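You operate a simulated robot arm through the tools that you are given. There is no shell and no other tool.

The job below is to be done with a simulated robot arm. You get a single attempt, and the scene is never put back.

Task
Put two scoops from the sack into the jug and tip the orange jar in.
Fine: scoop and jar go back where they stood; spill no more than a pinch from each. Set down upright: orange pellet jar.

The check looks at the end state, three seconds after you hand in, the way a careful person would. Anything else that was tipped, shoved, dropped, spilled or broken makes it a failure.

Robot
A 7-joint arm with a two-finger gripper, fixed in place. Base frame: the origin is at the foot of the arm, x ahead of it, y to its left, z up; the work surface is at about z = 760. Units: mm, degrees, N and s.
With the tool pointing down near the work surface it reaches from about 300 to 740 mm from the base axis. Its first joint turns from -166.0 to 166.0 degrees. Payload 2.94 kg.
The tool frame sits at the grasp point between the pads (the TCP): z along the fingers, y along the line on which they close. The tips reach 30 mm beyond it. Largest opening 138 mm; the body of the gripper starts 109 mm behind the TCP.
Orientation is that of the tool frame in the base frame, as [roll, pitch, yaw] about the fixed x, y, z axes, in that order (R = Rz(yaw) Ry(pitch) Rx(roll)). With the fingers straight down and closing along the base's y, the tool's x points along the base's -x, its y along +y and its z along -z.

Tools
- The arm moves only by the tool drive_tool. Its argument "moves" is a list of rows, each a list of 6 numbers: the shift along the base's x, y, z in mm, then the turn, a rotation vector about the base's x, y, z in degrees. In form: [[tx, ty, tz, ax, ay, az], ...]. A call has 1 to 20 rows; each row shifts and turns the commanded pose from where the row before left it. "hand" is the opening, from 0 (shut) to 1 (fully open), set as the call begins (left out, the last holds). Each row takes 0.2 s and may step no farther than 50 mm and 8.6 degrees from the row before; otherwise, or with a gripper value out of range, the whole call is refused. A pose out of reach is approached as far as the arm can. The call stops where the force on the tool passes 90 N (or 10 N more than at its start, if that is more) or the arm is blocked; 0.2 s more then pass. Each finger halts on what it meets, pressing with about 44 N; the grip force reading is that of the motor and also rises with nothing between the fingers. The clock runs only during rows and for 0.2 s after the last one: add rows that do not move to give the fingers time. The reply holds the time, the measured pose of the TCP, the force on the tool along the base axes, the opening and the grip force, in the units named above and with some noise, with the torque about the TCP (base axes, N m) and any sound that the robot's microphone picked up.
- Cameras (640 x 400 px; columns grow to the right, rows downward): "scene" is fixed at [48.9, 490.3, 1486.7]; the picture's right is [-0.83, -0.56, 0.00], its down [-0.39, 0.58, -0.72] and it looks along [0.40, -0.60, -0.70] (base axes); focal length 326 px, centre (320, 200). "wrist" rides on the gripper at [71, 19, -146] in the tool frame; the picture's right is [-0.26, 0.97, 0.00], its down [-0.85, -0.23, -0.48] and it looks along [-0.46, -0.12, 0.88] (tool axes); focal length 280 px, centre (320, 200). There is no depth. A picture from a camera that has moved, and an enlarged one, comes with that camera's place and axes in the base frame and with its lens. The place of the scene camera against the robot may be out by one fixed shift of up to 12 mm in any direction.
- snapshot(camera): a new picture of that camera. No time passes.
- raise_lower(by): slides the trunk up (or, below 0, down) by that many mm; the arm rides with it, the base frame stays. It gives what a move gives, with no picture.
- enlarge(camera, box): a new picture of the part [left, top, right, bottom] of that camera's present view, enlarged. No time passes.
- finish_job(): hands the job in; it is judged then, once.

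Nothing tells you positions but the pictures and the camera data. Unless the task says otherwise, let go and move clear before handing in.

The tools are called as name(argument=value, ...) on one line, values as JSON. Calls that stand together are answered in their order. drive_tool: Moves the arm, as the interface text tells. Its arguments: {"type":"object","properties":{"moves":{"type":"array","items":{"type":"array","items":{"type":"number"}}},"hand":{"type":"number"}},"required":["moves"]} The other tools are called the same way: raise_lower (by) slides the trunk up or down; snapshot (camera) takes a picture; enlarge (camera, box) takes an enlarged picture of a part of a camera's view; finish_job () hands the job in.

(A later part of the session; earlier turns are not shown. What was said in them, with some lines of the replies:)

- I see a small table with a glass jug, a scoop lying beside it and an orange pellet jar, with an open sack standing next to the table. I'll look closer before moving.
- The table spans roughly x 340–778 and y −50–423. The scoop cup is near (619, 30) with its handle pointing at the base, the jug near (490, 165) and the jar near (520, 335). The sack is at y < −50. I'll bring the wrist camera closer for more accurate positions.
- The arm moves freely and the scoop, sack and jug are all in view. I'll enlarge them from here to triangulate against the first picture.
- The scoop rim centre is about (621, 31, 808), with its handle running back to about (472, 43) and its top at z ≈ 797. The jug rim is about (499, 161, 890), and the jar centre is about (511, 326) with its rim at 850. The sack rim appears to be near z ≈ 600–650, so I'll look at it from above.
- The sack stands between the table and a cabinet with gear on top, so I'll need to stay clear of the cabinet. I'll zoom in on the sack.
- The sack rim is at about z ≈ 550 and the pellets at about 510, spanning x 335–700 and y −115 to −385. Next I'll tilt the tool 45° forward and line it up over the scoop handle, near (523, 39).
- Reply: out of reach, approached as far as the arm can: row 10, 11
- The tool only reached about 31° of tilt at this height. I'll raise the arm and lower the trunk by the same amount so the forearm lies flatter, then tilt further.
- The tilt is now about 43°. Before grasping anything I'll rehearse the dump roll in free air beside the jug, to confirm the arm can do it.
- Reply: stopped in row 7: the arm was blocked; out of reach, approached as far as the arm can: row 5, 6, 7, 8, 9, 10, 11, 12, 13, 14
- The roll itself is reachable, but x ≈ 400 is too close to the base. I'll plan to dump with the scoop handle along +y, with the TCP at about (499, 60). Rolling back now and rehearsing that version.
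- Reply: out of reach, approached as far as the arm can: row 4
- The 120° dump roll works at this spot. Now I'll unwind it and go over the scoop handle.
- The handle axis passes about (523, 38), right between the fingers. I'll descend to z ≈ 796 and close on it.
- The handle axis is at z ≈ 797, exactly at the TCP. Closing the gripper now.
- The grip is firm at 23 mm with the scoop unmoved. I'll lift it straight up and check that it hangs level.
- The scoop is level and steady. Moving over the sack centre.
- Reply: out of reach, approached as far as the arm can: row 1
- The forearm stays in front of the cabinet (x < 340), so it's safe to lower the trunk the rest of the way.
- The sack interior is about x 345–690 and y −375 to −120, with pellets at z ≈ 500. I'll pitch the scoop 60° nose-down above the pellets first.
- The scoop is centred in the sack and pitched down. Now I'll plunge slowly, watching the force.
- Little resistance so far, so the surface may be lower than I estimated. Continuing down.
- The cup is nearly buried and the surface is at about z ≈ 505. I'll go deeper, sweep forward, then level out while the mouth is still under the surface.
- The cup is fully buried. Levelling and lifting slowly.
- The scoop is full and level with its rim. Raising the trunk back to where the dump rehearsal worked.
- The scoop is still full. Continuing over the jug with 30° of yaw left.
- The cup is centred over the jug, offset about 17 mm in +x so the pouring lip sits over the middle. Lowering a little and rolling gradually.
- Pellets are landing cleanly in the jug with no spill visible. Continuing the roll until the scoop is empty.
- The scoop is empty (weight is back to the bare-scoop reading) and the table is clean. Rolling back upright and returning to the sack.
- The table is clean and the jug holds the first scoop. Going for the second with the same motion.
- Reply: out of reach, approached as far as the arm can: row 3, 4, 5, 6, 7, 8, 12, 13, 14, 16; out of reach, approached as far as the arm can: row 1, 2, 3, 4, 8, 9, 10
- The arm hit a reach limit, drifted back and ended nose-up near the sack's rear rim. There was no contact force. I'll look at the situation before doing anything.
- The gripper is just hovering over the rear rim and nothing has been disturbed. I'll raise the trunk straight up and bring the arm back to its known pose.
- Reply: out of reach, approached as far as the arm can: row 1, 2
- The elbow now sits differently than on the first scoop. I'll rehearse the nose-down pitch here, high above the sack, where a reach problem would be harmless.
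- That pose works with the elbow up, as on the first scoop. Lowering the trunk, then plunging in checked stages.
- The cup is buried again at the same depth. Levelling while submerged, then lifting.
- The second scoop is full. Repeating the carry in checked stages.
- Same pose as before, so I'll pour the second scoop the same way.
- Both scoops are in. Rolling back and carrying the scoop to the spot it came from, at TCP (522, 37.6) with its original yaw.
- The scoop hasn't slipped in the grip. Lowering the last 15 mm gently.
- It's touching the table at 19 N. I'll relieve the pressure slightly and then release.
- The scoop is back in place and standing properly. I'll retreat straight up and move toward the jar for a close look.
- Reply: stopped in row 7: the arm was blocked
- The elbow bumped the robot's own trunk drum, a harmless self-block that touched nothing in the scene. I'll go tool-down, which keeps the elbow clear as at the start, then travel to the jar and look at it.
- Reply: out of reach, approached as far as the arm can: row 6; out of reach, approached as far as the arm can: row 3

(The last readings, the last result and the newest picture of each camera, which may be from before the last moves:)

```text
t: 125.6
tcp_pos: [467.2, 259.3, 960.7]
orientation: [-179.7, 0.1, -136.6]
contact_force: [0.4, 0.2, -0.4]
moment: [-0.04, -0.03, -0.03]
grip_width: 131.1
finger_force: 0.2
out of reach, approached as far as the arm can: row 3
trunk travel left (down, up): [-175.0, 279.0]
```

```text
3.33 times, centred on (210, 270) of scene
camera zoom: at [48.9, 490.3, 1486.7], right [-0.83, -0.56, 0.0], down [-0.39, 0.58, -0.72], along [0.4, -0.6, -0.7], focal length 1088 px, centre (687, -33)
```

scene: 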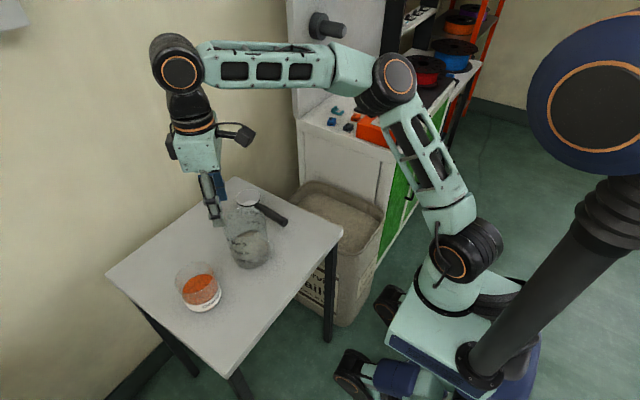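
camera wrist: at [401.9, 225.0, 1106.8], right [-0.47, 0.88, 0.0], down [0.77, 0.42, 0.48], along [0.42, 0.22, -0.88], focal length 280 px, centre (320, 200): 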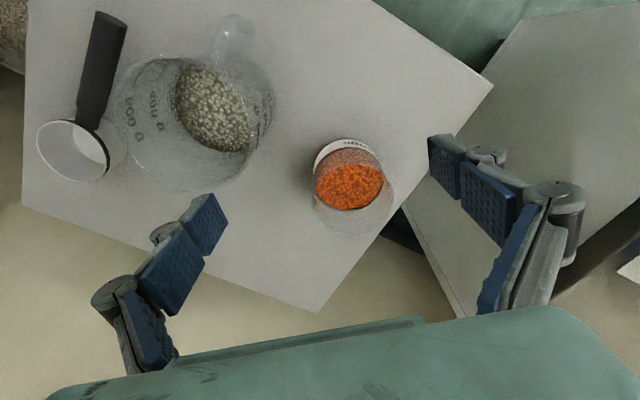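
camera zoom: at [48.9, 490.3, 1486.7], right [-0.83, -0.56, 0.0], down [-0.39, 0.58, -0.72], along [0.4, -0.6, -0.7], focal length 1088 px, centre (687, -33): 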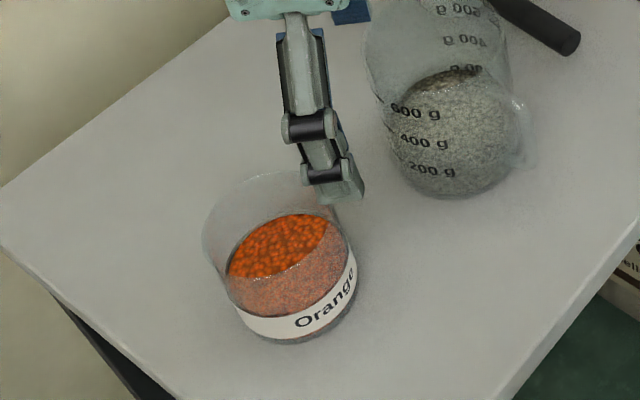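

enlarge(camera="wrist", box=[280, 110, 430, 250])

```text
2.86 times, centred on (355, 180) of wrist
camera zoom: at [401.9, 225.0, 1106.8], right [-0.47, 0.88, 0.0], down [0.77, 0.42, 0.48], along [0.42, 0.22, -0.88], focal length 801 px, centre (220, 257)
```

zoom: 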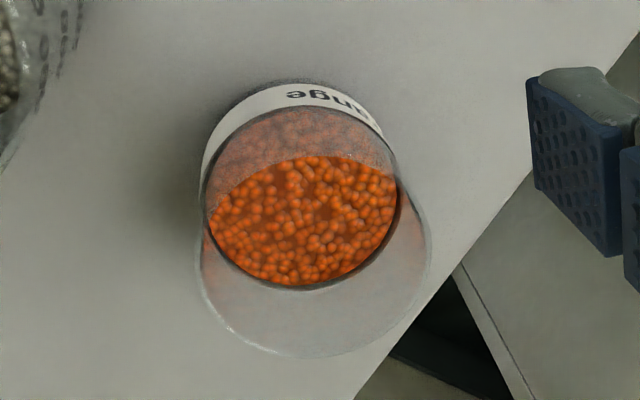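

The jar is at about (510, 321), 84 mm across, with its rim at z ≈ 850. I'll try tilting the tool 45° toward it along a diagonal approach.

drive_tool(moves=[[5, 5, 0, 5.1, -5.5, 0], [5, 5, 0, 5.1, -5.5, 0], [0, 0, 0, 5.1, -5.5, 0], [0, 0, 0, 0, 0, 0]])

```text
t: 126.6
tcp_pos: [477.2, 268.6, 962.2]
orientation: [-179.5, 22.7, -136.4]
contact_force: [-0.7, -0.1, -0.5]
moment: [0.01, 0.0, 0.01]
grip_width: 131.1
finger_force: 0.0
trunk travel left (down, up): [-175.0, 279.0]
```

drive_tool(moves=[[0, 0, 0, 5.1, -5.5, 0], [0, 0, 0, 5.1, -5.5, 0], [0, 0, 0, 5.1, -5.5, 0], [0, 0, 0, 0, 0, 0]])

snapshot(camera="scene")

snapshot(camera="wrist")

```text
t: 127.6
tcp_pos: [477.1, 269.9, 963.1]
orientation: [-179.2, 45.1, -136.2]
contact_force: [-0.6, -0.2, -0.1]
moment: [0.01, 0.0, 0.01]
grip_width: 131.1
finger_force: 0.1
trunk travel left (down, up): [-175.0, 279.0]
```

```text
taken
```

scene: 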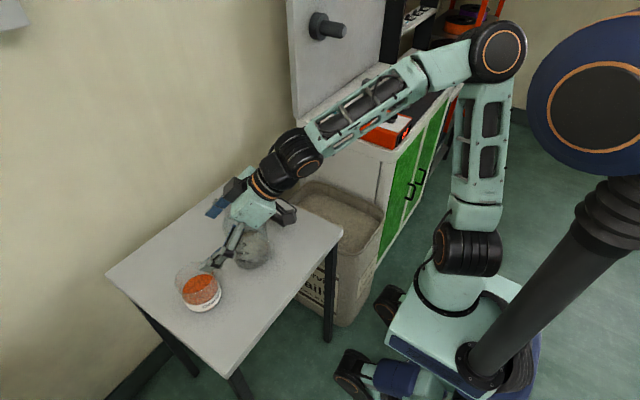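

```text
taken
camera wrist: at [351.6, 179.7, 1013.9], right [-0.53, 0.83, 0.18], down [0.34, 0.02, 0.94], along [0.78, 0.56, -0.29], focal length 280 px, centre (320, 200)
```

wrist: 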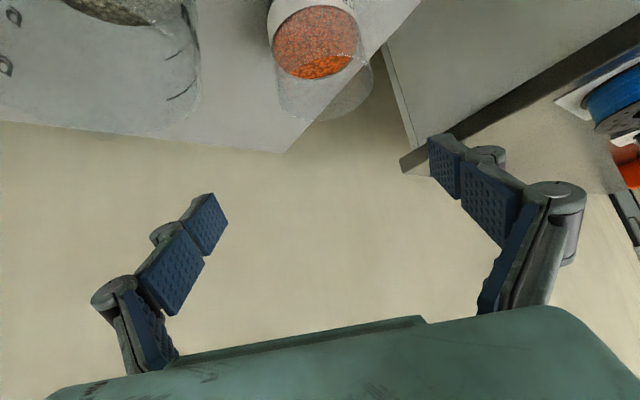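

The 45° tilt works here. At this yaw the gripper body would pass too close to the jug, so I'll yaw back about 20° before approaching the jar.

drive_tool(moves=[[4, 8, -10, 0, 0, -6.7], [4, 8, -10, 0, 0, -6.7], [4, 8, -10, 0, 0, -6.6], [0, 0, 0, 0, 0, 0]])

snapshot(camera="scene")

snapshot(camera="wrist")

```text
t: 128.6
tcp_pos: [488.2, 294.4, 931.8]
orientation: [-179.1, 45.1, -156.2]
contact_force: [0.3, 0.2, 0.4]
moment: [-0.05, -0.01, -0.02]
grip_width: 130.8
finger_force: 0.1
trunk travel left (down, up): [-175.0, 279.0]
```

```text
taken
```

scene: 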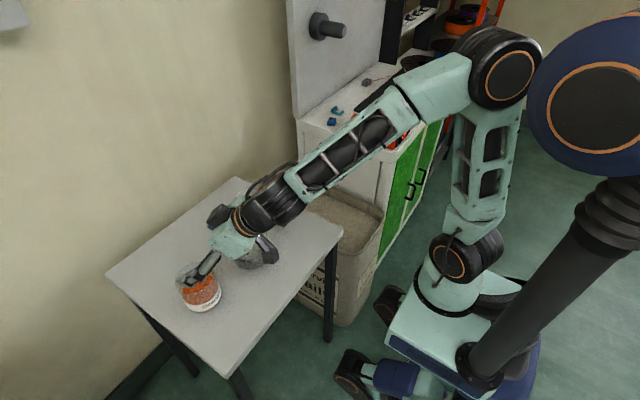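

```text
taken
camera wrist: at [340.4, 252.7, 984.5], right [-0.21, 0.96, 0.18], down [0.33, -0.1, 0.94], along [0.92, 0.26, -0.29], focal length 280 px, centre (320, 200)
```

wrist: 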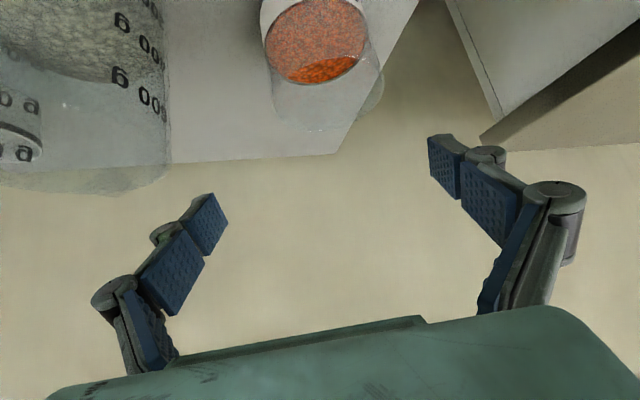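

The jar centre is confirmed at (510, 321). Centring above it, then descending partway to check the alignment.

drive_tool(moves=[[11, 13, 0, 0, 0, 0], [11, 13, 0, 0, 0, 0], [0, 0, -30, 0, 0, 0], [0, 0, -30, 0, 0, 0], [0, 0, 0, 0, 0, 0]])

snapshot(camera="wrist")

enlarge(camera="scene", box=[150, 190, 300, 330])

```text
t: 129.8
tcp_pos: [511.6, 319.7, 872.1]
orientation: [-179.1, 45.1, -156.2]
contact_force: [-0.1, -0.3, -0.7]
moment: [0.04, -0.01, 0.01]
grip_width: 131.2
finger_force: 0.1
trunk travel left (down, up): [-175.0, 279.0]
```

```text
taken
camera wrist: at [362.4, 278.2, 924.1], right [-0.21, 0.96, 0.18], down [0.33, -0.1, 0.94], along [0.92, 0.26, -0.29], focal length 280 px, centre (320, 200)
```

wrist: 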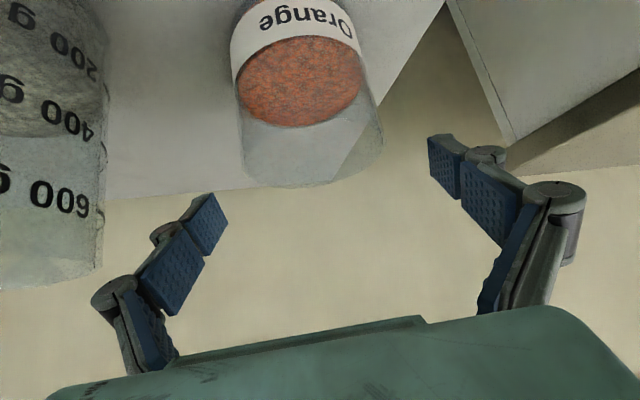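

```text
2.86 times, centred on (225, 260) of scene
camera zoom: at [48.9, 490.3, 1486.7], right [-0.83, -0.56, 0.0], down [-0.39, 0.58, -0.72], along [0.4, -0.6, -0.7], focal length 932 px, centre (591, 29)
```

zoom: 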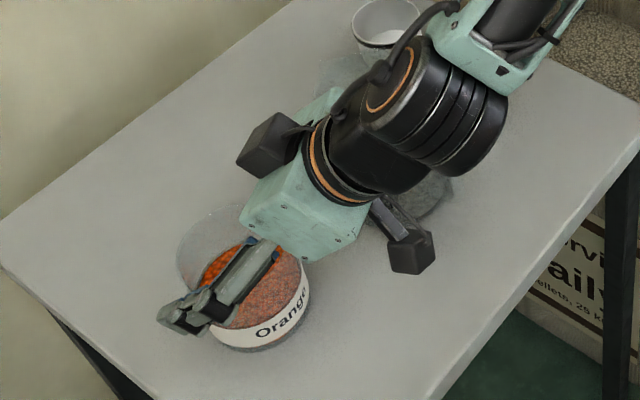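

The fingers straddle the jar with even clearance. Descending to z ≈ 797.

drive_tool(moves=[[-1, 1, -20, 0, 0, 0], [0, 0, -20, 0, 0, 0], [0, 0, -15, 0, 0, 0], [0, 0, -12, 0, 0, 0], [0, 0, -8, 0, 0, 0], [0, 0, 0, 0, 0, 0]])

snapshot(camera="wrist")

enlarge(camera="scene", box=[150, 190, 300, 330])

```text
t: 131.2
tcp_pos: [509.8, 320.9, 794.9]
orientation: [-179.1, 45.1, -156.2]
contact_force: [0.6, 0.4, 0.2]
moment: [0.0, -0.01, 0.01]
grip_width: 131.1
finger_force: 0.1
trunk travel left (down, up): [-175.0, 279.0]
```

```text
taken
camera wrist: at [361.8, 279.4, 848.4], right [-0.21, 0.96, 0.18], down [0.33, -0.1, 0.94], along [0.92, 0.26, -0.29], focal length 280 px, centre (320, 200)
```

wrist: 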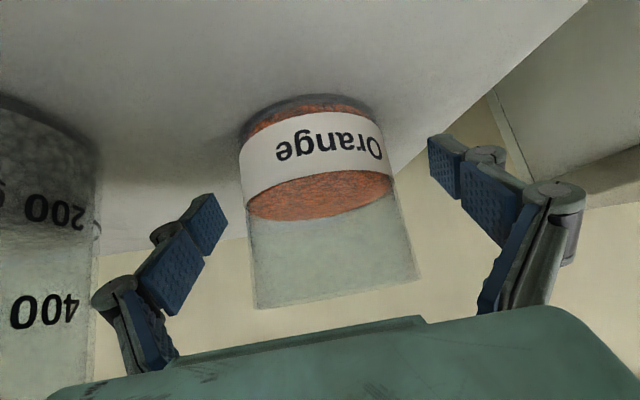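

```text
2.86 times, centred on (225, 260) of scene
camera zoom: at [48.9, 490.3, 1486.7], right [-0.83, -0.56, 0.0], down [-0.39, 0.58, -0.72], along [0.4, -0.6, -0.7], focal length 932 px, centre (591, 29)
```

zoom: 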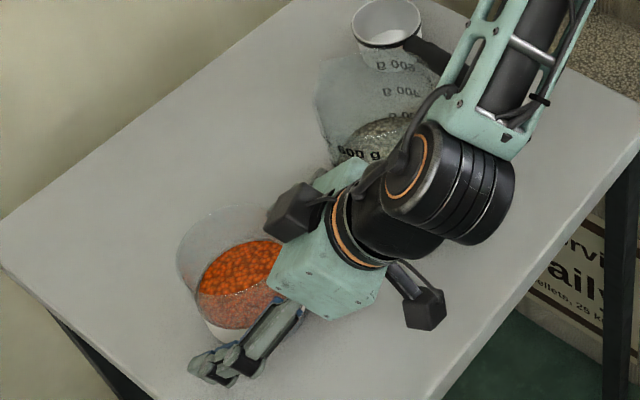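

The jar sits between the pads. Closing gently and checking the width.

drive_tool(moves=[[0, 0, 0, 0, 0, 0], [0, 0, 0, 0, 0, 0], [0, 0, 0, 0, 0, 0], [0, 0, 0, 0, 0, 0], [0, 0, 0, 0, 0, 0]], hand=0.4)

snapshot(camera="wrist")

enlarge(camera="scene", box=[150, 190, 300, 330])

```text
t: 132.4
tcp_pos: [510.5, 322.0, 796.0]
orientation: [-179.2, 45.1, -156.4]
contact_force: [0.5, 0.6, 0.4]
moment: [0.1, 0.01, 0.01]
grip_width: 82.1
finger_force: 44.5
trunk travel left (down, up): [-175.0, 279.0]
```

```text
taken
camera wrist: at [361.8, 279.3, 848.6], right [-0.21, 0.96, 0.18], down [0.33, -0.1, 0.94], along [0.92, 0.26, -0.29], focal length 280 px, centre (320, 200)
```

wrist: 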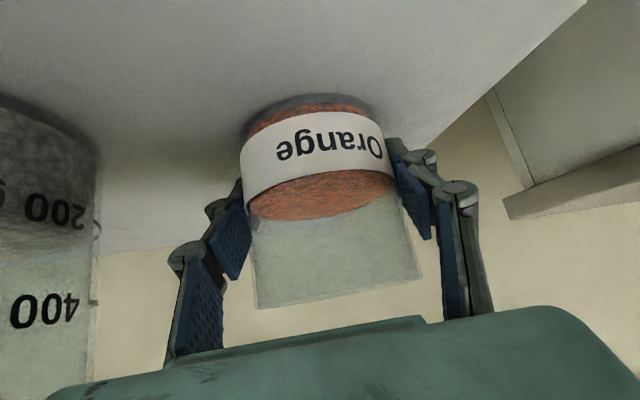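

```text
2.86 times, centred on (225, 260) of scene
camera zoom: at [48.9, 490.3, 1486.7], right [-0.83, -0.56, 0.0], down [-0.39, 0.58, -0.72], along [0.4, -0.6, -0.7], focal length 932 px, centre (591, 29)
```

zoom: 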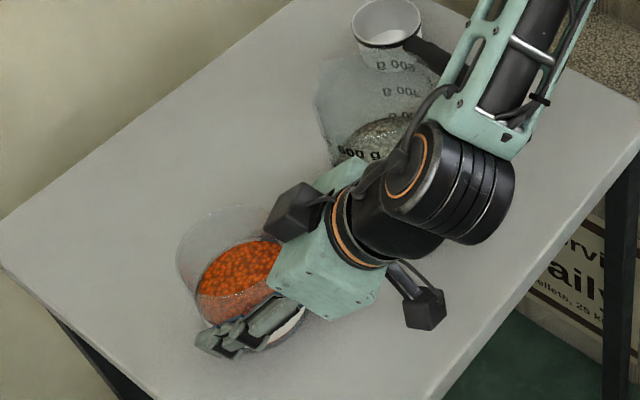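

The jar is held at 82 mm without shifting. Lifting straight up.

drive_tool(moves=[[0, 0, 8, 0, 0, 0], [0, 0, 15, 0, 0, 0], [0, 0, 25, 0, 0, 0], [0, 0, 25, 0, 0, 0], [0, 0, 12, 0, 0, 0], [0, 0, 0, 0, 0, 0]], hand=0.3)

snapshot(camera="wrist")

enlarge(camera="scene", box=[150, 190, 300, 330])

```text
t: 133.8
tcp_pos: [510.4, 321.0, 880.9]
orientation: [-179.2, 45.0, -156.2]
contact_force: [-0.4, -0.1, -1.6]
moment: [-0.03, 0.0, -0.01]
grip_width: 81.8
finger_force: 44.0
trunk travel left (down, up): [-175.0, 279.0]
```

```text
taken
camera wrist: at [362.3, 279.1, 934.0], right [-0.21, 0.96, 0.18], down [0.33, -0.1, 0.94], along [0.92, 0.26, -0.29], focal length 280 px, centre (320, 200)
```

wrist: 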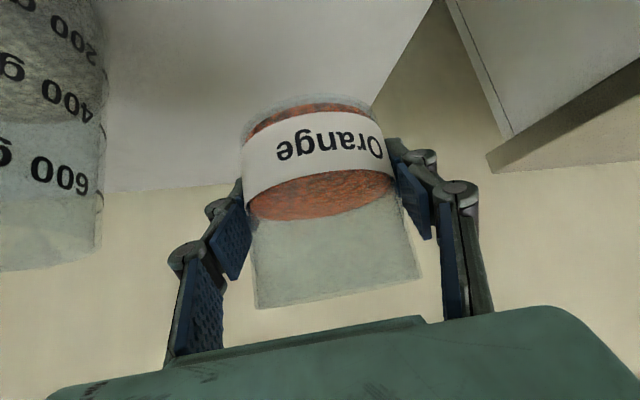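

```text
2.86 times, centred on (225, 260) of scene
camera zoom: at [48.9, 490.3, 1486.7], right [-0.83, -0.56, 0.0], down [-0.39, 0.58, -0.72], along [0.4, -0.6, -0.7], focal length 932 px, centre (591, 29)
```

zoom: 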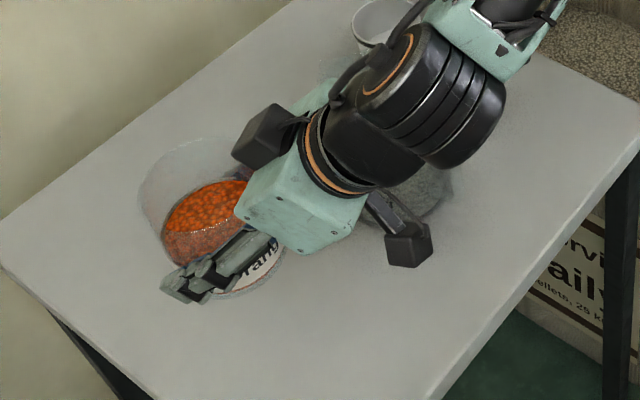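

The jar lifted cleanly and upright. Rising further while swinging the yaw round and moving outward.

drive_tool(moves=[[4, 0, 10, 0, 0, 3], [6, 0, 13, 0, 0, 5], [8, 0, 13, 0, 0, 6], [8, 0, 13, 0, 0, 6], [8, 0, 13, 0, 0, 6], [8, 0, 13, 0, 0, 6], [8, 0, 10, 0, 0, 4], [0, 0, 0, 0, 0, 0]])

snapshot(camera="scene")

```text
t: 135.6
tcp_pos: [560.8, 320.6, 967.3]
orientation: [-179.2, 45.1, -120.3]
contact_force: [-0.1, 0.2, -1.3]
moment: [0.01, -0.04, -0.03]
grip_width: 81.6
finger_force: 44.0
trunk travel left (down, up): [-175.0, 279.0]
```

```text
taken
```

scene: 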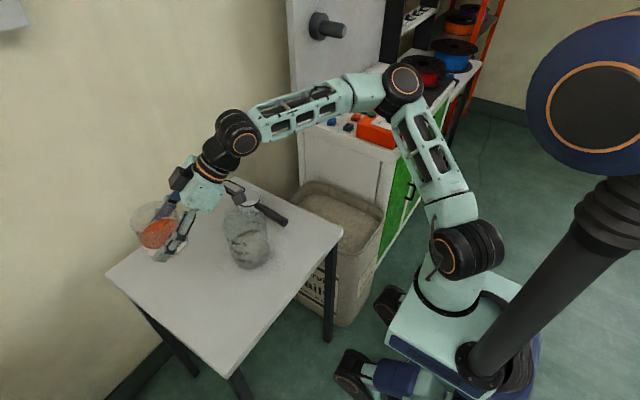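

drive_tool(moves=[[2, -10, 1, 0, 0, 2], [2, -15, 1, 0, 0, 3], [2, -20, 1, 0, 0, 4], [2, -20, 1, 0, 0, 4], [2, -20, 1, 0, 0, 4], [3, -25, 1, 0, 0, 4], [3, -25, 0, 0, 0, 5], [3, -15, 0, 0, 0, 4], [0, -10, 0, 0, 0, 0], [0, 0, 0, 0, 0, 0]])

snapshot(camera="scene")

enlarge(camera="scene", box=[170, 120, 320, 280])

snapshot(camera="wrist")

```text
t: 137.8
tcp_pos: [580.4, 160.2, 972.1]
orientation: [-179.3, 45.1, -90.2]
contact_force: [-0.8, 0.5, -2.6]
moment: [0.01, 0.0, 0.01]
grip_width: 81.7
finger_force: 43.5
trunk travel left (down, up): [-175.0, 279.0]
```

```text
taken
```

scene: 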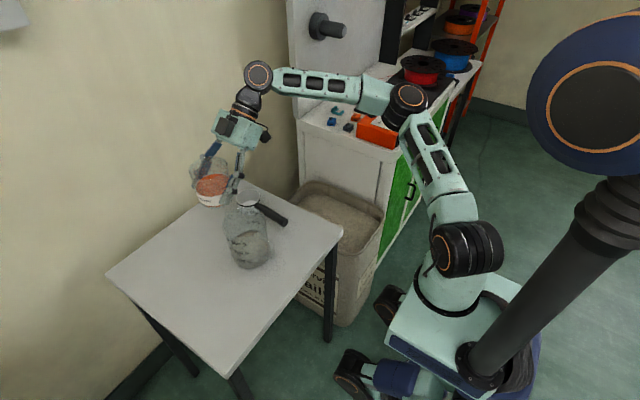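

```text
2.50 times, centred on (245, 200) of scene
camera zoom: at [48.9, 490.3, 1486.7], right [-0.83, -0.56, 0.0], down [-0.39, 0.58, -0.72], along [0.4, -0.6, -0.7], focal length 816 px, centre (508, 200)
```

zoom: 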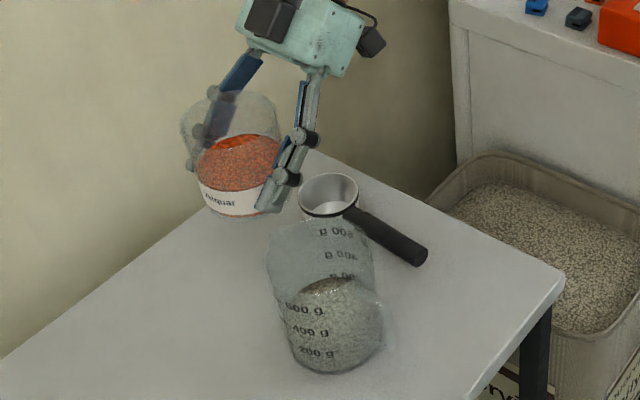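

```text
taken
camera wrist: at [557.7, 8.3, 1024.6], right [-0.96, 0.2, 0.18], down [0.23, 0.26, 0.94], along [0.14, 0.95, -0.29], focal length 280 px, centre (320, 200)
```

wrist: 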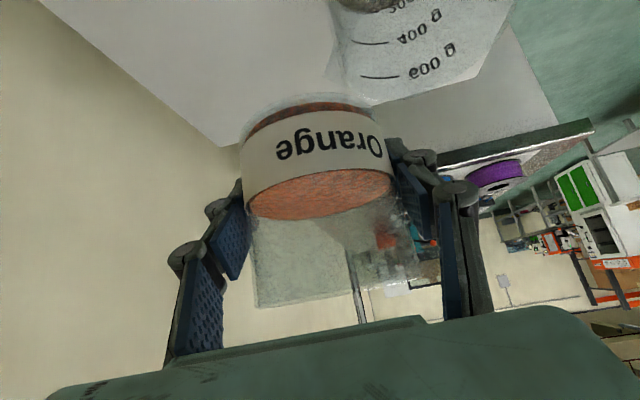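

The jar is upright beside the jug at the pour start position. Rolling to 56° first, where nothing should flow yet.

drive_tool(moves=[[0, 0, 0, 0, -4, 0], [0, 0, -1, 0, -6, 0], [0, 0, -1, 0, -6, 0], [0, 0, -1, 0, -6, 0], [0, 0, -1, 0, -6, 0], [0, 0, -1, 0, -6, 0], [0, 0, -1, 0, -6, 0], [0, 0, 0, 0, -6, 0], [0, 0, 0, 0, -5, 0], [0, 0, 0, 0, -5, 0], [0, 0, 0, 0, 0, 0]])

enlarge(camera="scene", box=[170, 120, 320, 280])

snapshot(camera="wrist")

```text
t: 140.2
tcp_pos: [579.8, 161.4, 966.0]
orientation: [-114.5, 23.5, -50.3]
contact_force: [-0.1, 0.3, -3.0]
moment: [0.0, 0.02, -0.01]
grip_width: 82.1
finger_force: 44.1
trunk travel left (down, up): [-175.0, 279.0]
```

```text
2.50 times, centred on (245, 200) of scene
camera zoom: at [48.9, 490.3, 1486.7], right [-0.83, -0.56, 0.0], down [-0.39, 0.58, -0.72], along [0.4, -0.6, -0.7], focal length 816 px, centre (508, 200)
```

zoom: 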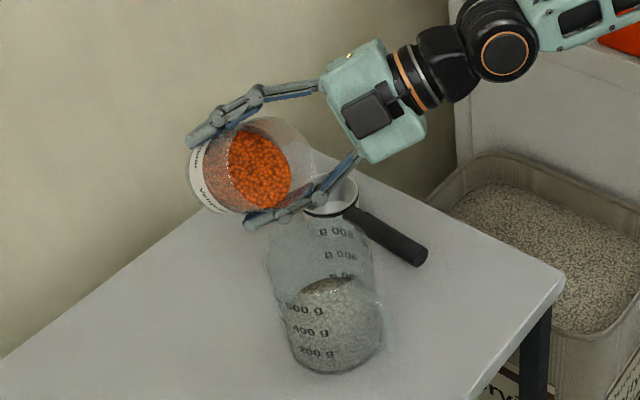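

```text
taken
camera wrist: at [523.8, 8.4, 977.3], right [-0.68, 0.2, -0.7], down [-0.65, 0.26, 0.71], along [0.32, 0.95, -0.05], focal length 280 px, centre (320, 200)
```

wrist: 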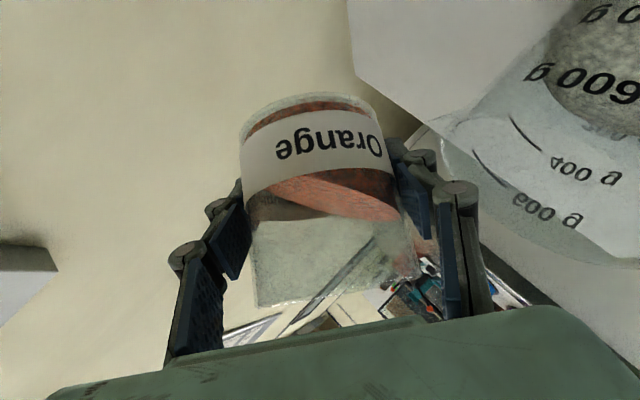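

The pellets have shifted toward the lip but haven't spilled. Continuing in small steps, keeping the lip over the jug mouth.

drive_tool(moves=[[-1, 0, 0, 0, -4, 0], [-1, 0, 0, 0, -4, 0], [-1, 0, 0, 0, -4, 0], [-1, 0, 0, 0, -3, 0], [0, 0, 0, 0, 0, 0]])

enlarge(camera="scene", box=[170, 120, 320, 280])

snapshot(camera="wrist")

```text
t: 141.4
tcp_pos: [576.7, 161.8, 966.4]
orientation: [-102.7, 13.5, -46.5]
contact_force: [-0.1, -0.3, -2.1]
moment: [0.0, -0.01, -0.01]
grip_width: 81.9
finger_force: 44.5
trunk travel left (down, up): [-175.0, 279.0]
```

```text
2.50 times, centred on (245, 200) of scene
camera zoom: at [48.9, 490.3, 1486.7], right [-0.83, -0.56, 0.0], down [-0.39, 0.58, -0.72], along [0.4, -0.6, -0.7], focal length 816 px, centre (508, 200)
```

zoom: 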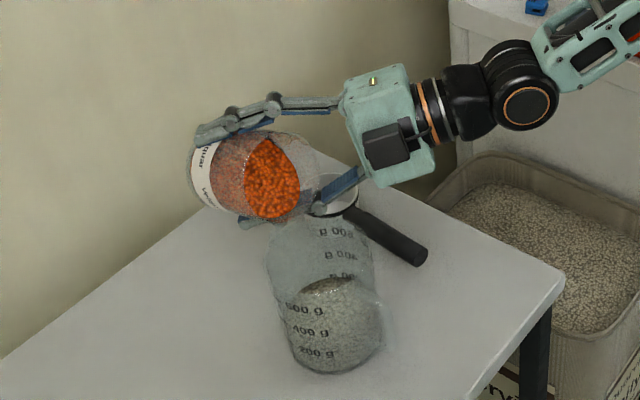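

```text
taken
camera wrist: at [519.1, 8.3, 962.8], right [-0.48, 0.2, -0.85], down [-0.82, 0.26, 0.52], along [0.32, 0.95, 0.04], focal length 280 px, centre (320, 200)
```

wrist: 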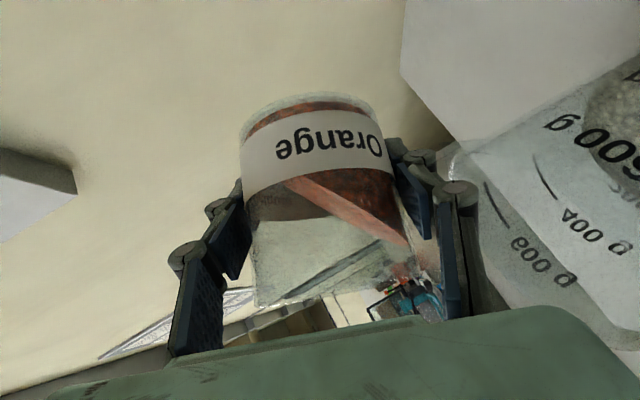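

drive_tool(moves=[[-1, 0, 0.5, 0, -3, 0], [-1, 0, 0.5, 0, -3, 0], [-1.5, 0, 0.5, 0, -3, 0], [0, 0, 0, 0, 0, 0], [0, 0, 0, 0, 0, 0]])

enlarge(camera="scene", box=[170, 120, 320, 280])

```text
t: 142.6
tcp_pos: [570.4, 160.4, 967.3]
orientation: [-96.0, 7.1, -45.3]
contact_force: [-0.1, 0.1, -1.4]
moment: [0.0, 0.0, 0.02]
grip_width: 82.0
finger_force: 44.3
trunk travel left (down, up): [-175.0, 279.0]
```

```text
2.50 times, centred on (245, 200) of scene
camera zoom: at [48.9, 490.3, 1486.7], right [-0.83, -0.56, 0.0], down [-0.39, 0.58, -0.72], along [0.4, -0.6, -0.7], focal length 816 px, centre (508, 200)
```

zoom: 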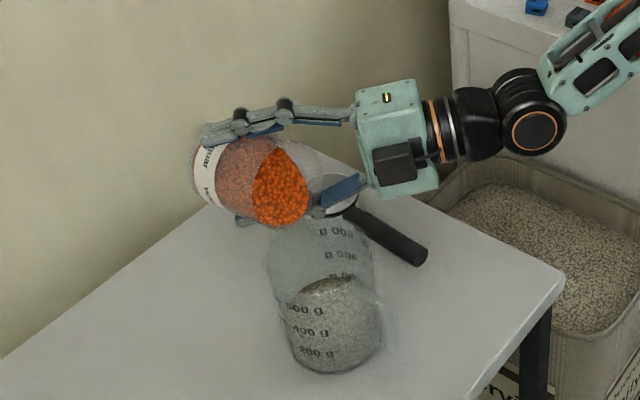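

drive_tool(moves=[[0, 0, 0.5, 0, -2.5, 0], [-1, 0, 0.5, 0, -2.5, 0], [-1, 0, 0.5, 0, -2.5, 0], [-1, 0, 0.5, 0, -2.5, 0], [0, 0, 0, 0, 0, 0], [0, 0, 0, 0, 0, 0]])

enlarge(camera="scene", box=[170, 120, 320, 280])

snapshot(camera="wrist")

```text
t: 144.0
tcp_pos: [568.3, 161.2, 969.9]
orientation: [-89.0, 0.2, -44.9]
contact_force: [-0.5, -0.1, -1.6]
moment: [0.02, 0.0, 0.01]
grip_width: 81.9
finger_force: 43.7
trunk travel left (down, up): [-175.0, 279.0]
```

```text
2.50 times, centred on (245, 200) of scene
camera zoom: at [48.9, 490.3, 1486.7], right [-0.83, -0.56, 0.0], down [-0.39, 0.58, -0.72], along [0.4, -0.6, -0.7], focal length 816 px, centre (508, 200)
```

zoom: 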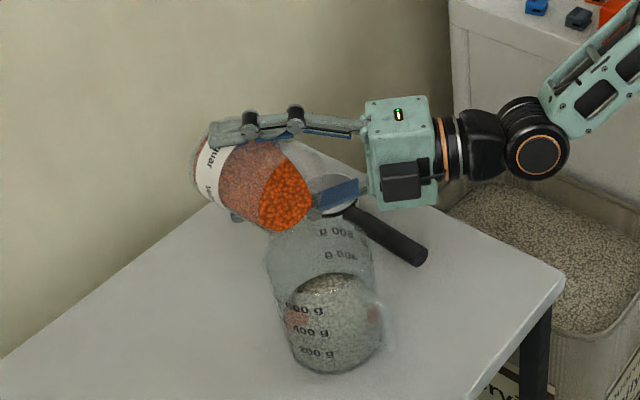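

```text
taken
camera wrist: at [516.8, 8.3, 948.3], right [-0.18, 0.2, -0.96], down [-0.94, 0.26, 0.23], along [0.29, 0.95, 0.14], focal length 280 px, centre (320, 200)
```

wrist: 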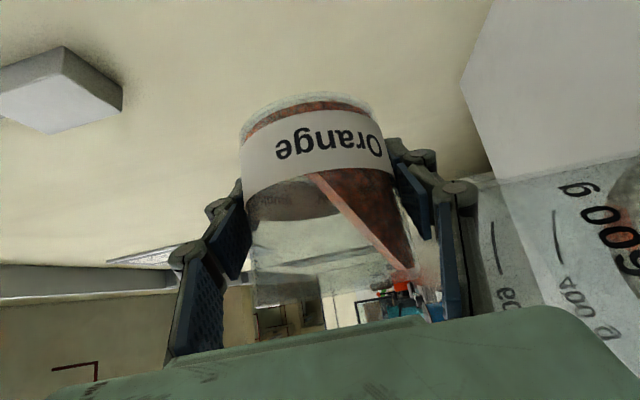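

Orange pellets are now going into the jug. Continuing steadily toward 130° with the lip held over the opening.

drive_tool(moves=[[-2, 0, 1.5, 0, -3, 0], [-2, 0, 1.5, 0, -3, 0], [-2, 0, 1.5, 0, -3, 0], [-3, 0, 1.5, 0, -3, 0], [-3, 0, 1.5, 0, -3, 0], [0, 0, 0, 0, 0, 0]])

enlarge(camera="scene", box=[170, 120, 320, 280])

```text
t: 145.4
tcp_pos: [557.0, 159.9, 977.3]
orientation: [-78.3, -10.4, -45.7]
contact_force: [-0.6, -0.2, 0.0]
moment: [0.03, 0.02, 0.01]
grip_width: 81.3
finger_force: 44.6
trunk travel left (down, up): [-175.0, 279.0]
```

```text
2.50 times, centred on (245, 200) of scene
camera zoom: at [48.9, 490.3, 1486.7], right [-0.83, -0.56, 0.0], down [-0.39, 0.58, -0.72], along [0.4, -0.6, -0.7], focal length 816 px, centre (508, 200)
```

zoom: 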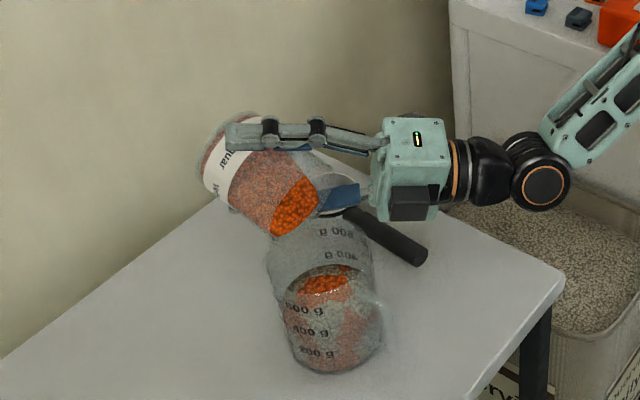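

drive_tool(moves=[[-3, 0, 1, 0, -3, 0], [-3, 0, 1, 0, -3, 0], [-3, 0, 1, 0, -3, 0], [-3, 0, 1, 0, -3, 0], [-3, 0, 1, 0, -3, 0], [-3, 0, 1, 0, -3, 0], [-3, 0, 1, 0, -3, 0], [-3, 0, 1, 0, -3, 0], [0, 0, 0, 0, 0, 0], [0, 0, 0, 0, 0, 0]])

enlarge(camera="scene", box=[170, 120, 320, 280])

snapshot(camera="wrist")

```text
t: 147.6
tcp_pos: [532.2, 159.5, 984.5]
orientation: [-59.2, -26.3, -51.8]
contact_force: [0.0, 0.7, -0.6]
moment: [0.01, -0.02, 0.02]
grip_width: 81.7
finger_force: 43.5
trunk travel left (down, up): [-175.0, 279.0]
```

```text
2.50 times, centred on (245, 200) of scene
camera zoom: at [48.9, 490.3, 1486.7], right [-0.83, -0.56, 0.0], down [-0.39, 0.58, -0.72], along [0.4, -0.6, -0.7], focal length 816 px, centre (508, 200)
```

zoom: 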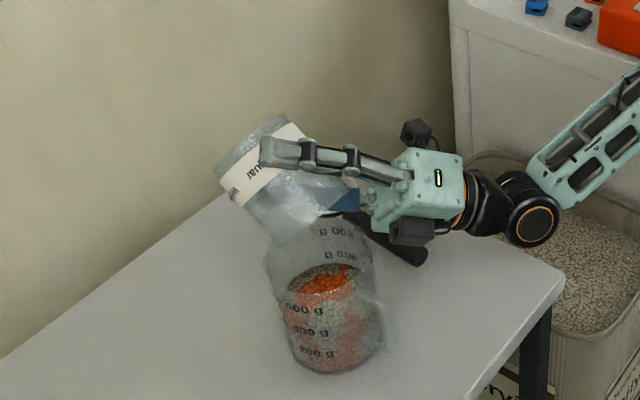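

```text
taken
camera wrist: at [506.2, 8.0, 935.5], right [0.47, 0.2, -0.86], down [-0.87, 0.26, -0.42], along [0.14, 0.95, 0.29], focal length 280 px, centre (320, 200)
```

wrist: 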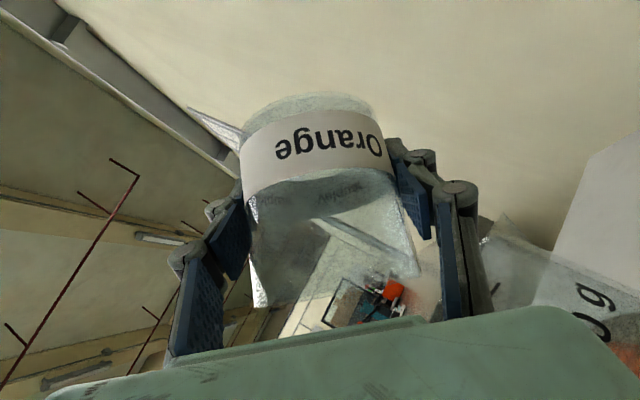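

The jar is empty and everything landed in the jug. Rolling back upright along the same path.

drive_tool(moves=[[5, 0, 0, 0, 6, 0], [5, 0, 0, 0, 8, 0], [5, 0, 0, 0, 8, 0], [5, 0, 0, 0, 8, 0], [5, 0, 0, 0, 8, 0], [4, 0, 0, 0, 8, 0], [4, 0, 0, 0, 8, 0], [4, 0, 0, 0, 8, 0], [4, 0, 0, 0, 8, 0], [3, 0, 0, 0, 8, 0], [3, 0, -2, 0, 8, 0], [1, 0, -2, 0, 8, 0], [0, 0, -2, 0, 8, 0], [0, 0, -2, 0, 8, 0], [0, 0, -2, 0, 8, 0], [0, 0, -2, 0, 8, 0], [0, 0, 0, 0, 3, 0], [0, 0, 0, 0, 0, 0]])

enlarge(camera="scene", box=[100, 120, 320, 330])

```text
t: 151.4
tcp_pos: [580.6, 160.3, 972.3]
orientation: [-179.3, 45.0, -90.2]
contact_force: [-0.5, 0.4, -0.8]
moment: [0.01, 0.05, 0.04]
grip_width: 81.6
finger_force: 43.7
trunk travel left (down, up): [-175.0, 279.0]
```

```text
1.90 times, centred on (210, 225) of scene
camera zoom: at [48.9, 490.3, 1486.7], right [-0.83, -0.56, 0.0], down [-0.39, 0.58, -0.72], along [0.4, -0.6, -0.7], focal length 621 px, centre (530, 152)
```

zoom: 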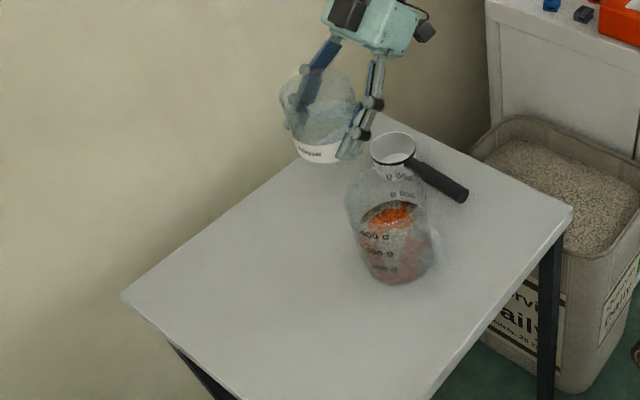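

The table is clean. Carrying the empty jar back along the reverse path.

drive_tool(moves=[[-2, 10, 0, 0, 0, -2], [-3, 20, 0, 0, 0, -4], [-3, 25, 0, 0, 0, -4], [-3, 25, 0, 0, 0, -4], [-3, 25, 0, 0, 0, -4], [-3, 25, -1, 0, 0, -4], [-2, 20, -2, 0, 0, -4], [-1, 10, -2, 0, 0, -4], [0, 0, 0, 0, 0, 0]])

drive_tool(moves=[[-6, 0, -10, 0, 0, -4], [-8, 0, -12, 0, 0, -6], [-8, 0, -13, 0, 0, -6], [-8, 0, -13, 0, 0, -6], [-8, 0, -13, 0, 0, -6], [-8, 0, -13, 0, 0, -5], [-4, 0, -12, 0, 0, -3], [0, 0, 0, 0, 0, 0]])

snapshot(camera="scene")

```text
t: 153.4
tcp_pos: [560.9, 320.1, 968.5]
orientation: [-179.2, 45.1, -120.3]
contact_force: [-0.2, 0.1, -0.3]
moment: [-0.03, 0.04, 0.0]
grip_width: 81.4
finger_force: 44.2
trunk travel left (down, up): [-175.0, 279.0]
```

```text
t: 155.2
tcp_pos: [511.1, 321.0, 882.4]
orientation: [-179.2, 45.1, -156.3]
contact_force: [0.5, -0.2, -0.7]
moment: [-0.02, 0.0, -0.03]
grip_width: 81.4
finger_force: 43.9
trunk travel left (down, up): [-175.0, 279.0]
```

```text
taken
```

scene: 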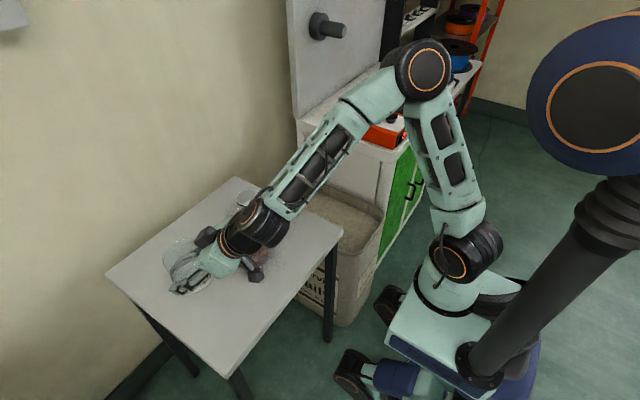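

drive_tool(moves=[[-0.5, 0, -20, 0, 0, 0], [0, 0, -25, 0, 0, 0], [0, 0, -20, 0, 0, 0], [0, 0, -12, 0, 0, 0], [0, 0, -4, 0, 0, 0], [0, 0, -2, 0, 0, 0], [0, 0, 0, 0, 0, 0], [0, 0, 0, 0, 0, 0]])

snapshot(camera="wrist")

enlarge(camera="scene", box=[150, 190, 300, 330])

```text
t: 157.0
tcp_pos: [511.0, 320.8, 798.5]
orientation: [-179.1, 45.1, -156.3]
contact_force: [-0.1, -0.2, -0.4]
moment: [0.0, 0.0, 0.02]
grip_width: 81.3
finger_force: 43.9
trunk travel left (down, up): [-175.0, 279.0]
```

```text
taken
camera wrist: at [361.9, 279.1, 852.0], right [-0.21, 0.96, 0.18], down [0.33, -0.1, 0.94], along [0.92, 0.26, -0.29], focal length 280 px, centre (320, 200)
```

wrist: 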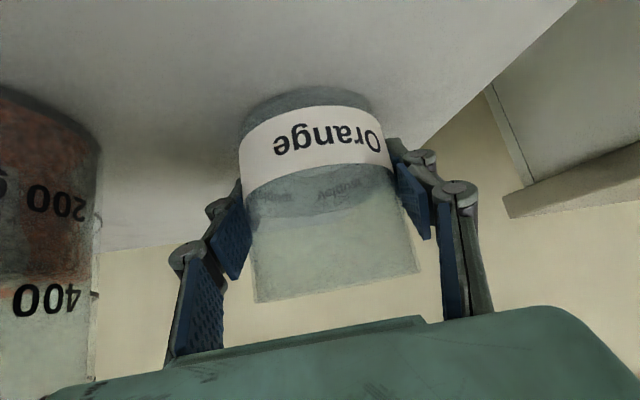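

```text
2.86 times, centred on (225, 260) of scene
camera zoom: at [48.9, 490.3, 1486.7], right [-0.83, -0.56, 0.0], down [-0.39, 0.58, -0.72], along [0.4, -0.6, -0.7], focal length 932 px, centre (591, 29)
```

zoom: 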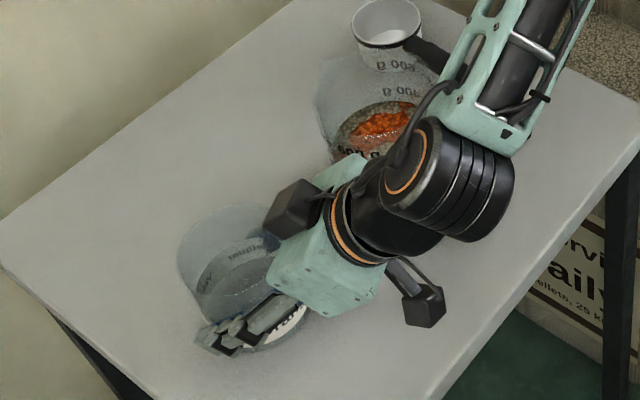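

drive_tool(moves=[[0, 0, -1, 0, 0, 0], [0, 0, -1, 0, 0, 0], [0, 0, 0, 0, 0, 0]])

```text
t: 157.8
tcp_pos: [510.2, 320.0, 798.4]
orientation: [-179.2, 45.3, -156.2]
contact_force: [-0.2, -1.8, 8.5]
moment: [0.17, -0.2, -0.14]
grip_width: 81.4
finger_force: 43.8
trunk travel left (down, up): [-175.0, 279.0]
```

The jar has touched down at 8.5 N. Releasing.

drive_tool(moves=[[0, 0, 0, 0, 0, 0], [0, 0, 0, 0, 0, 0], [0, 0, 0, 0, 0, 0], [0, 0, 0, 0, 0, 0]], hand=0.95)

snapshot(camera="wrist")

enlarge(camera="scene", box=[150, 190, 300, 330])

```text
t: 158.8
tcp_pos: [510.3, 320.6, 797.5]
orientation: [-179.2, 45.0, -156.3]
contact_force: [0.2, -0.1, 0.8]
moment: [0.0, -0.02, 0.0]
grip_width: 131.0
finger_force: 0.1
trunk travel left (down, up): [-175.0, 279.0]
```

```text
taken
camera wrist: at [361.8, 278.9, 850.1], right [-0.21, 0.96, 0.18], down [0.33, -0.1, 0.94], along [0.92, 0.26, -0.29], focal length 280 px, centre (320, 200)
```

wrist: 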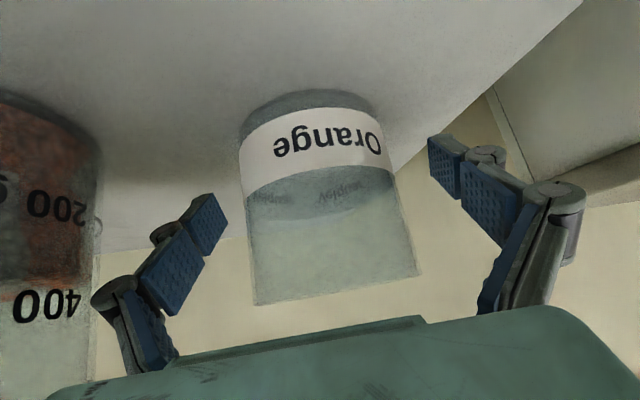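

```text
2.86 times, centred on (225, 260) of scene
camera zoom: at [48.9, 490.3, 1486.7], right [-0.83, -0.56, 0.0], down [-0.39, 0.58, -0.72], along [0.4, -0.6, -0.7], focal length 932 px, centre (591, 29)
```

zoom: 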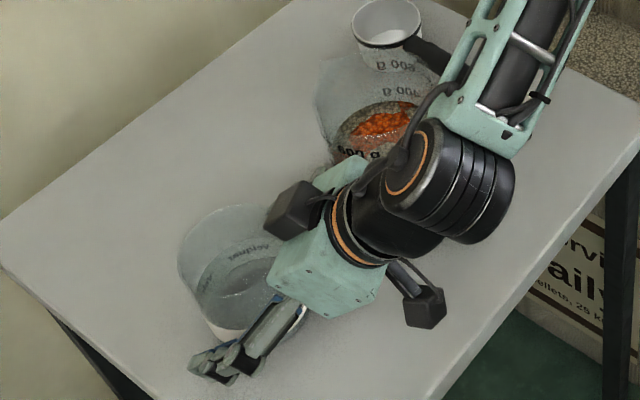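

The jar stands upright in its spot. Retreating straight up.

drive_tool(moves=[[0, 0, 10, 0, 0, 0], [0, 0, 20, 0, 0, 0], [0, 0, 30, 0, 0, 0], [0, 0, 35, 0, 0, 0], [0, 0, 35, 0, 0, 0], [0, 0, 20, 0, 0, 3], [0, 0, 10, 0, 0, 6], [0, 0, 5, 0, 0, 6], [0, 0, 0, 0, 0, 6], [0, 0, 0, 0, 0, 0]])

snapshot(camera="scene")

enlarge(camera="scene", box=[100, 160, 400, 350])

snapshot(camera="wrist")

```text
t: 161.0
tcp_pos: [510.9, 320.4, 963.1]
orientation: [-179.1, 45.2, -135.2]
contact_force: [0.2, -0.5, 0.5]
moment: [0.03, 0.04, -0.03]
grip_width: 130.9
finger_force: 0.0
trunk travel left (down, up): [-175.0, 279.0]
```

```text
taken
```

scene: 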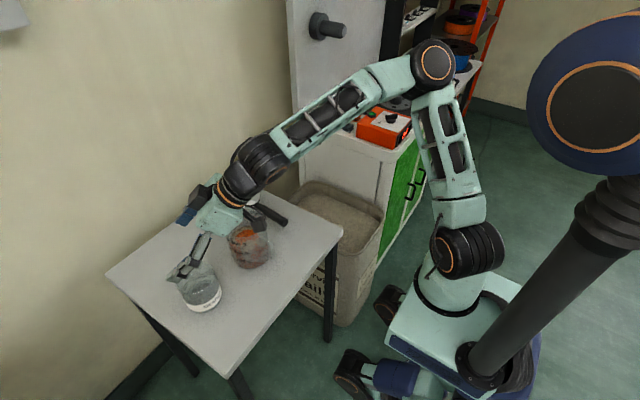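

```text
2.11 times, centred on (250, 255) of scene
camera zoom: at [48.9, 490.3, 1486.7], right [-0.83, -0.56, 0.0], down [-0.39, 0.58, -0.72], along [0.4, -0.6, -0.7], focal length 687 px, centre (467, 84)
```

zoom: 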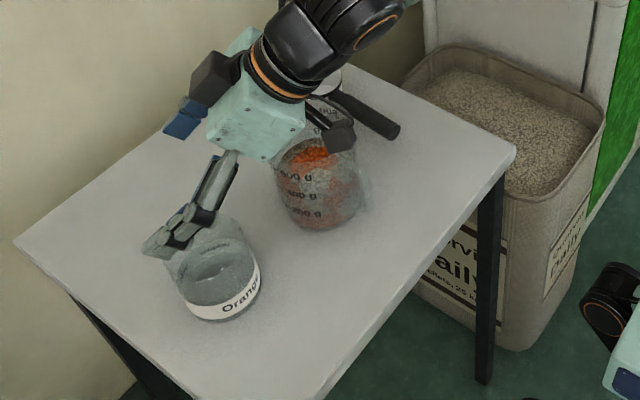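

```text
taken
camera wrist: at [387.1, 228.3, 1015.3], right [-0.54, 0.82, 0.18], down [0.34, 0.02, 0.94], along [0.77, 0.57, -0.29], focal length 280 px, centre (320, 200)
```

wrist: 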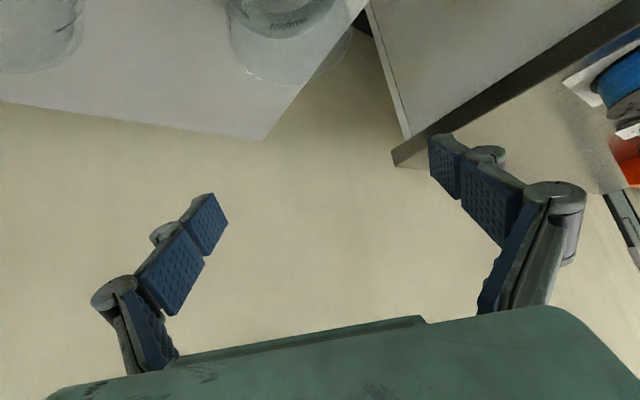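

The jar is exactly where it started. I'll raise the trunk to get clear and check the whole table and floor for spills.

raise_lower(by=200)

enlarge(camera="scene", box=[100, 160, 400, 350])

enlarge(camera="scene", box=[200, 170, 310, 280])

snapshot(camera="scene")

```text
t: 163.2
tcp_pos: [510.8, 321.2, 1162.0]
orientation: [-179.2, 45.1, -135.3]
contact_force: [0.2, -0.5, 0.1]
moment: [-0.01, 0.0, -0.02]
grip_width: 131.0
finger_force: 0.1
trunk travel left (down, up): [-375.0, 79.0]
```

```text
2.11 times, centred on (250, 255) of scene
camera zoom: at [48.9, 490.3, 1486.7], right [-0.83, -0.56, 0.0], down [-0.39, 0.58, -0.72], along [0.4, -0.6, -0.7], focal length 687 px, centre (467, 84)
```

zoom: 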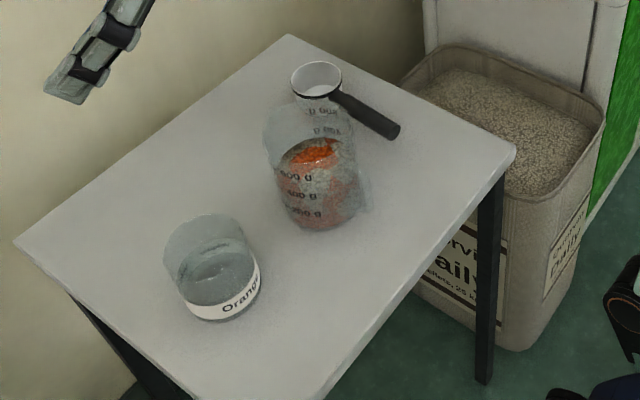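

```text
3.64 times, centred on (255, 225) of scene
camera zoom: at [48.9, 490.3, 1486.7], right [-0.83, -0.56, 0.0], down [-0.39, 0.58, -0.72], along [0.4, -0.6, -0.7], focal length 1186 px, centre (556, 109)
```

zoom: 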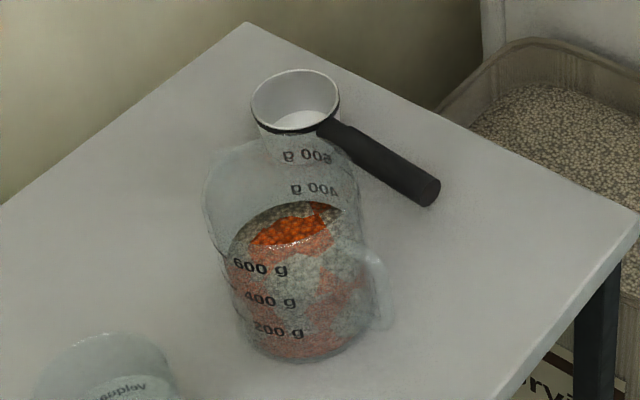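

```text
taken
```

scene: 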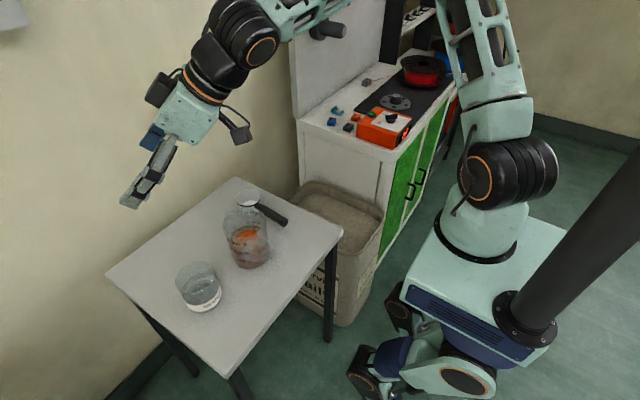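

Both scoops and the orange pellets are in the jug. The scoop is back within about 4 mm of where it stood, the jar is upright in its original place, there are no visible spills, and the arm is clear. Handing in.

finish_job()

```text
The job is handed in.
```

The job is done and handed in. Two full scoops from the sack and all the orange pellets are in the jug.

- **Scoop:** it is back on the table about 4 mm from where it started.
- **Jar:** it is empty and standing upright, in its original place as far as the camera shows.
- **Spills:** the last pictures showed none on the table or the visible floor.
- **Arm:** I let go of both and raised the arm clear before handing in.

The arm ran into its own limits a few times. One attempt at the second scoop drifted off course above the sack, and I repeated it. Twice the arm stopped because its elbow appeared to bump the robot's own trunk. The tool measured no contact force in any of these, and nothing in the scene looked disturbed afterwards.
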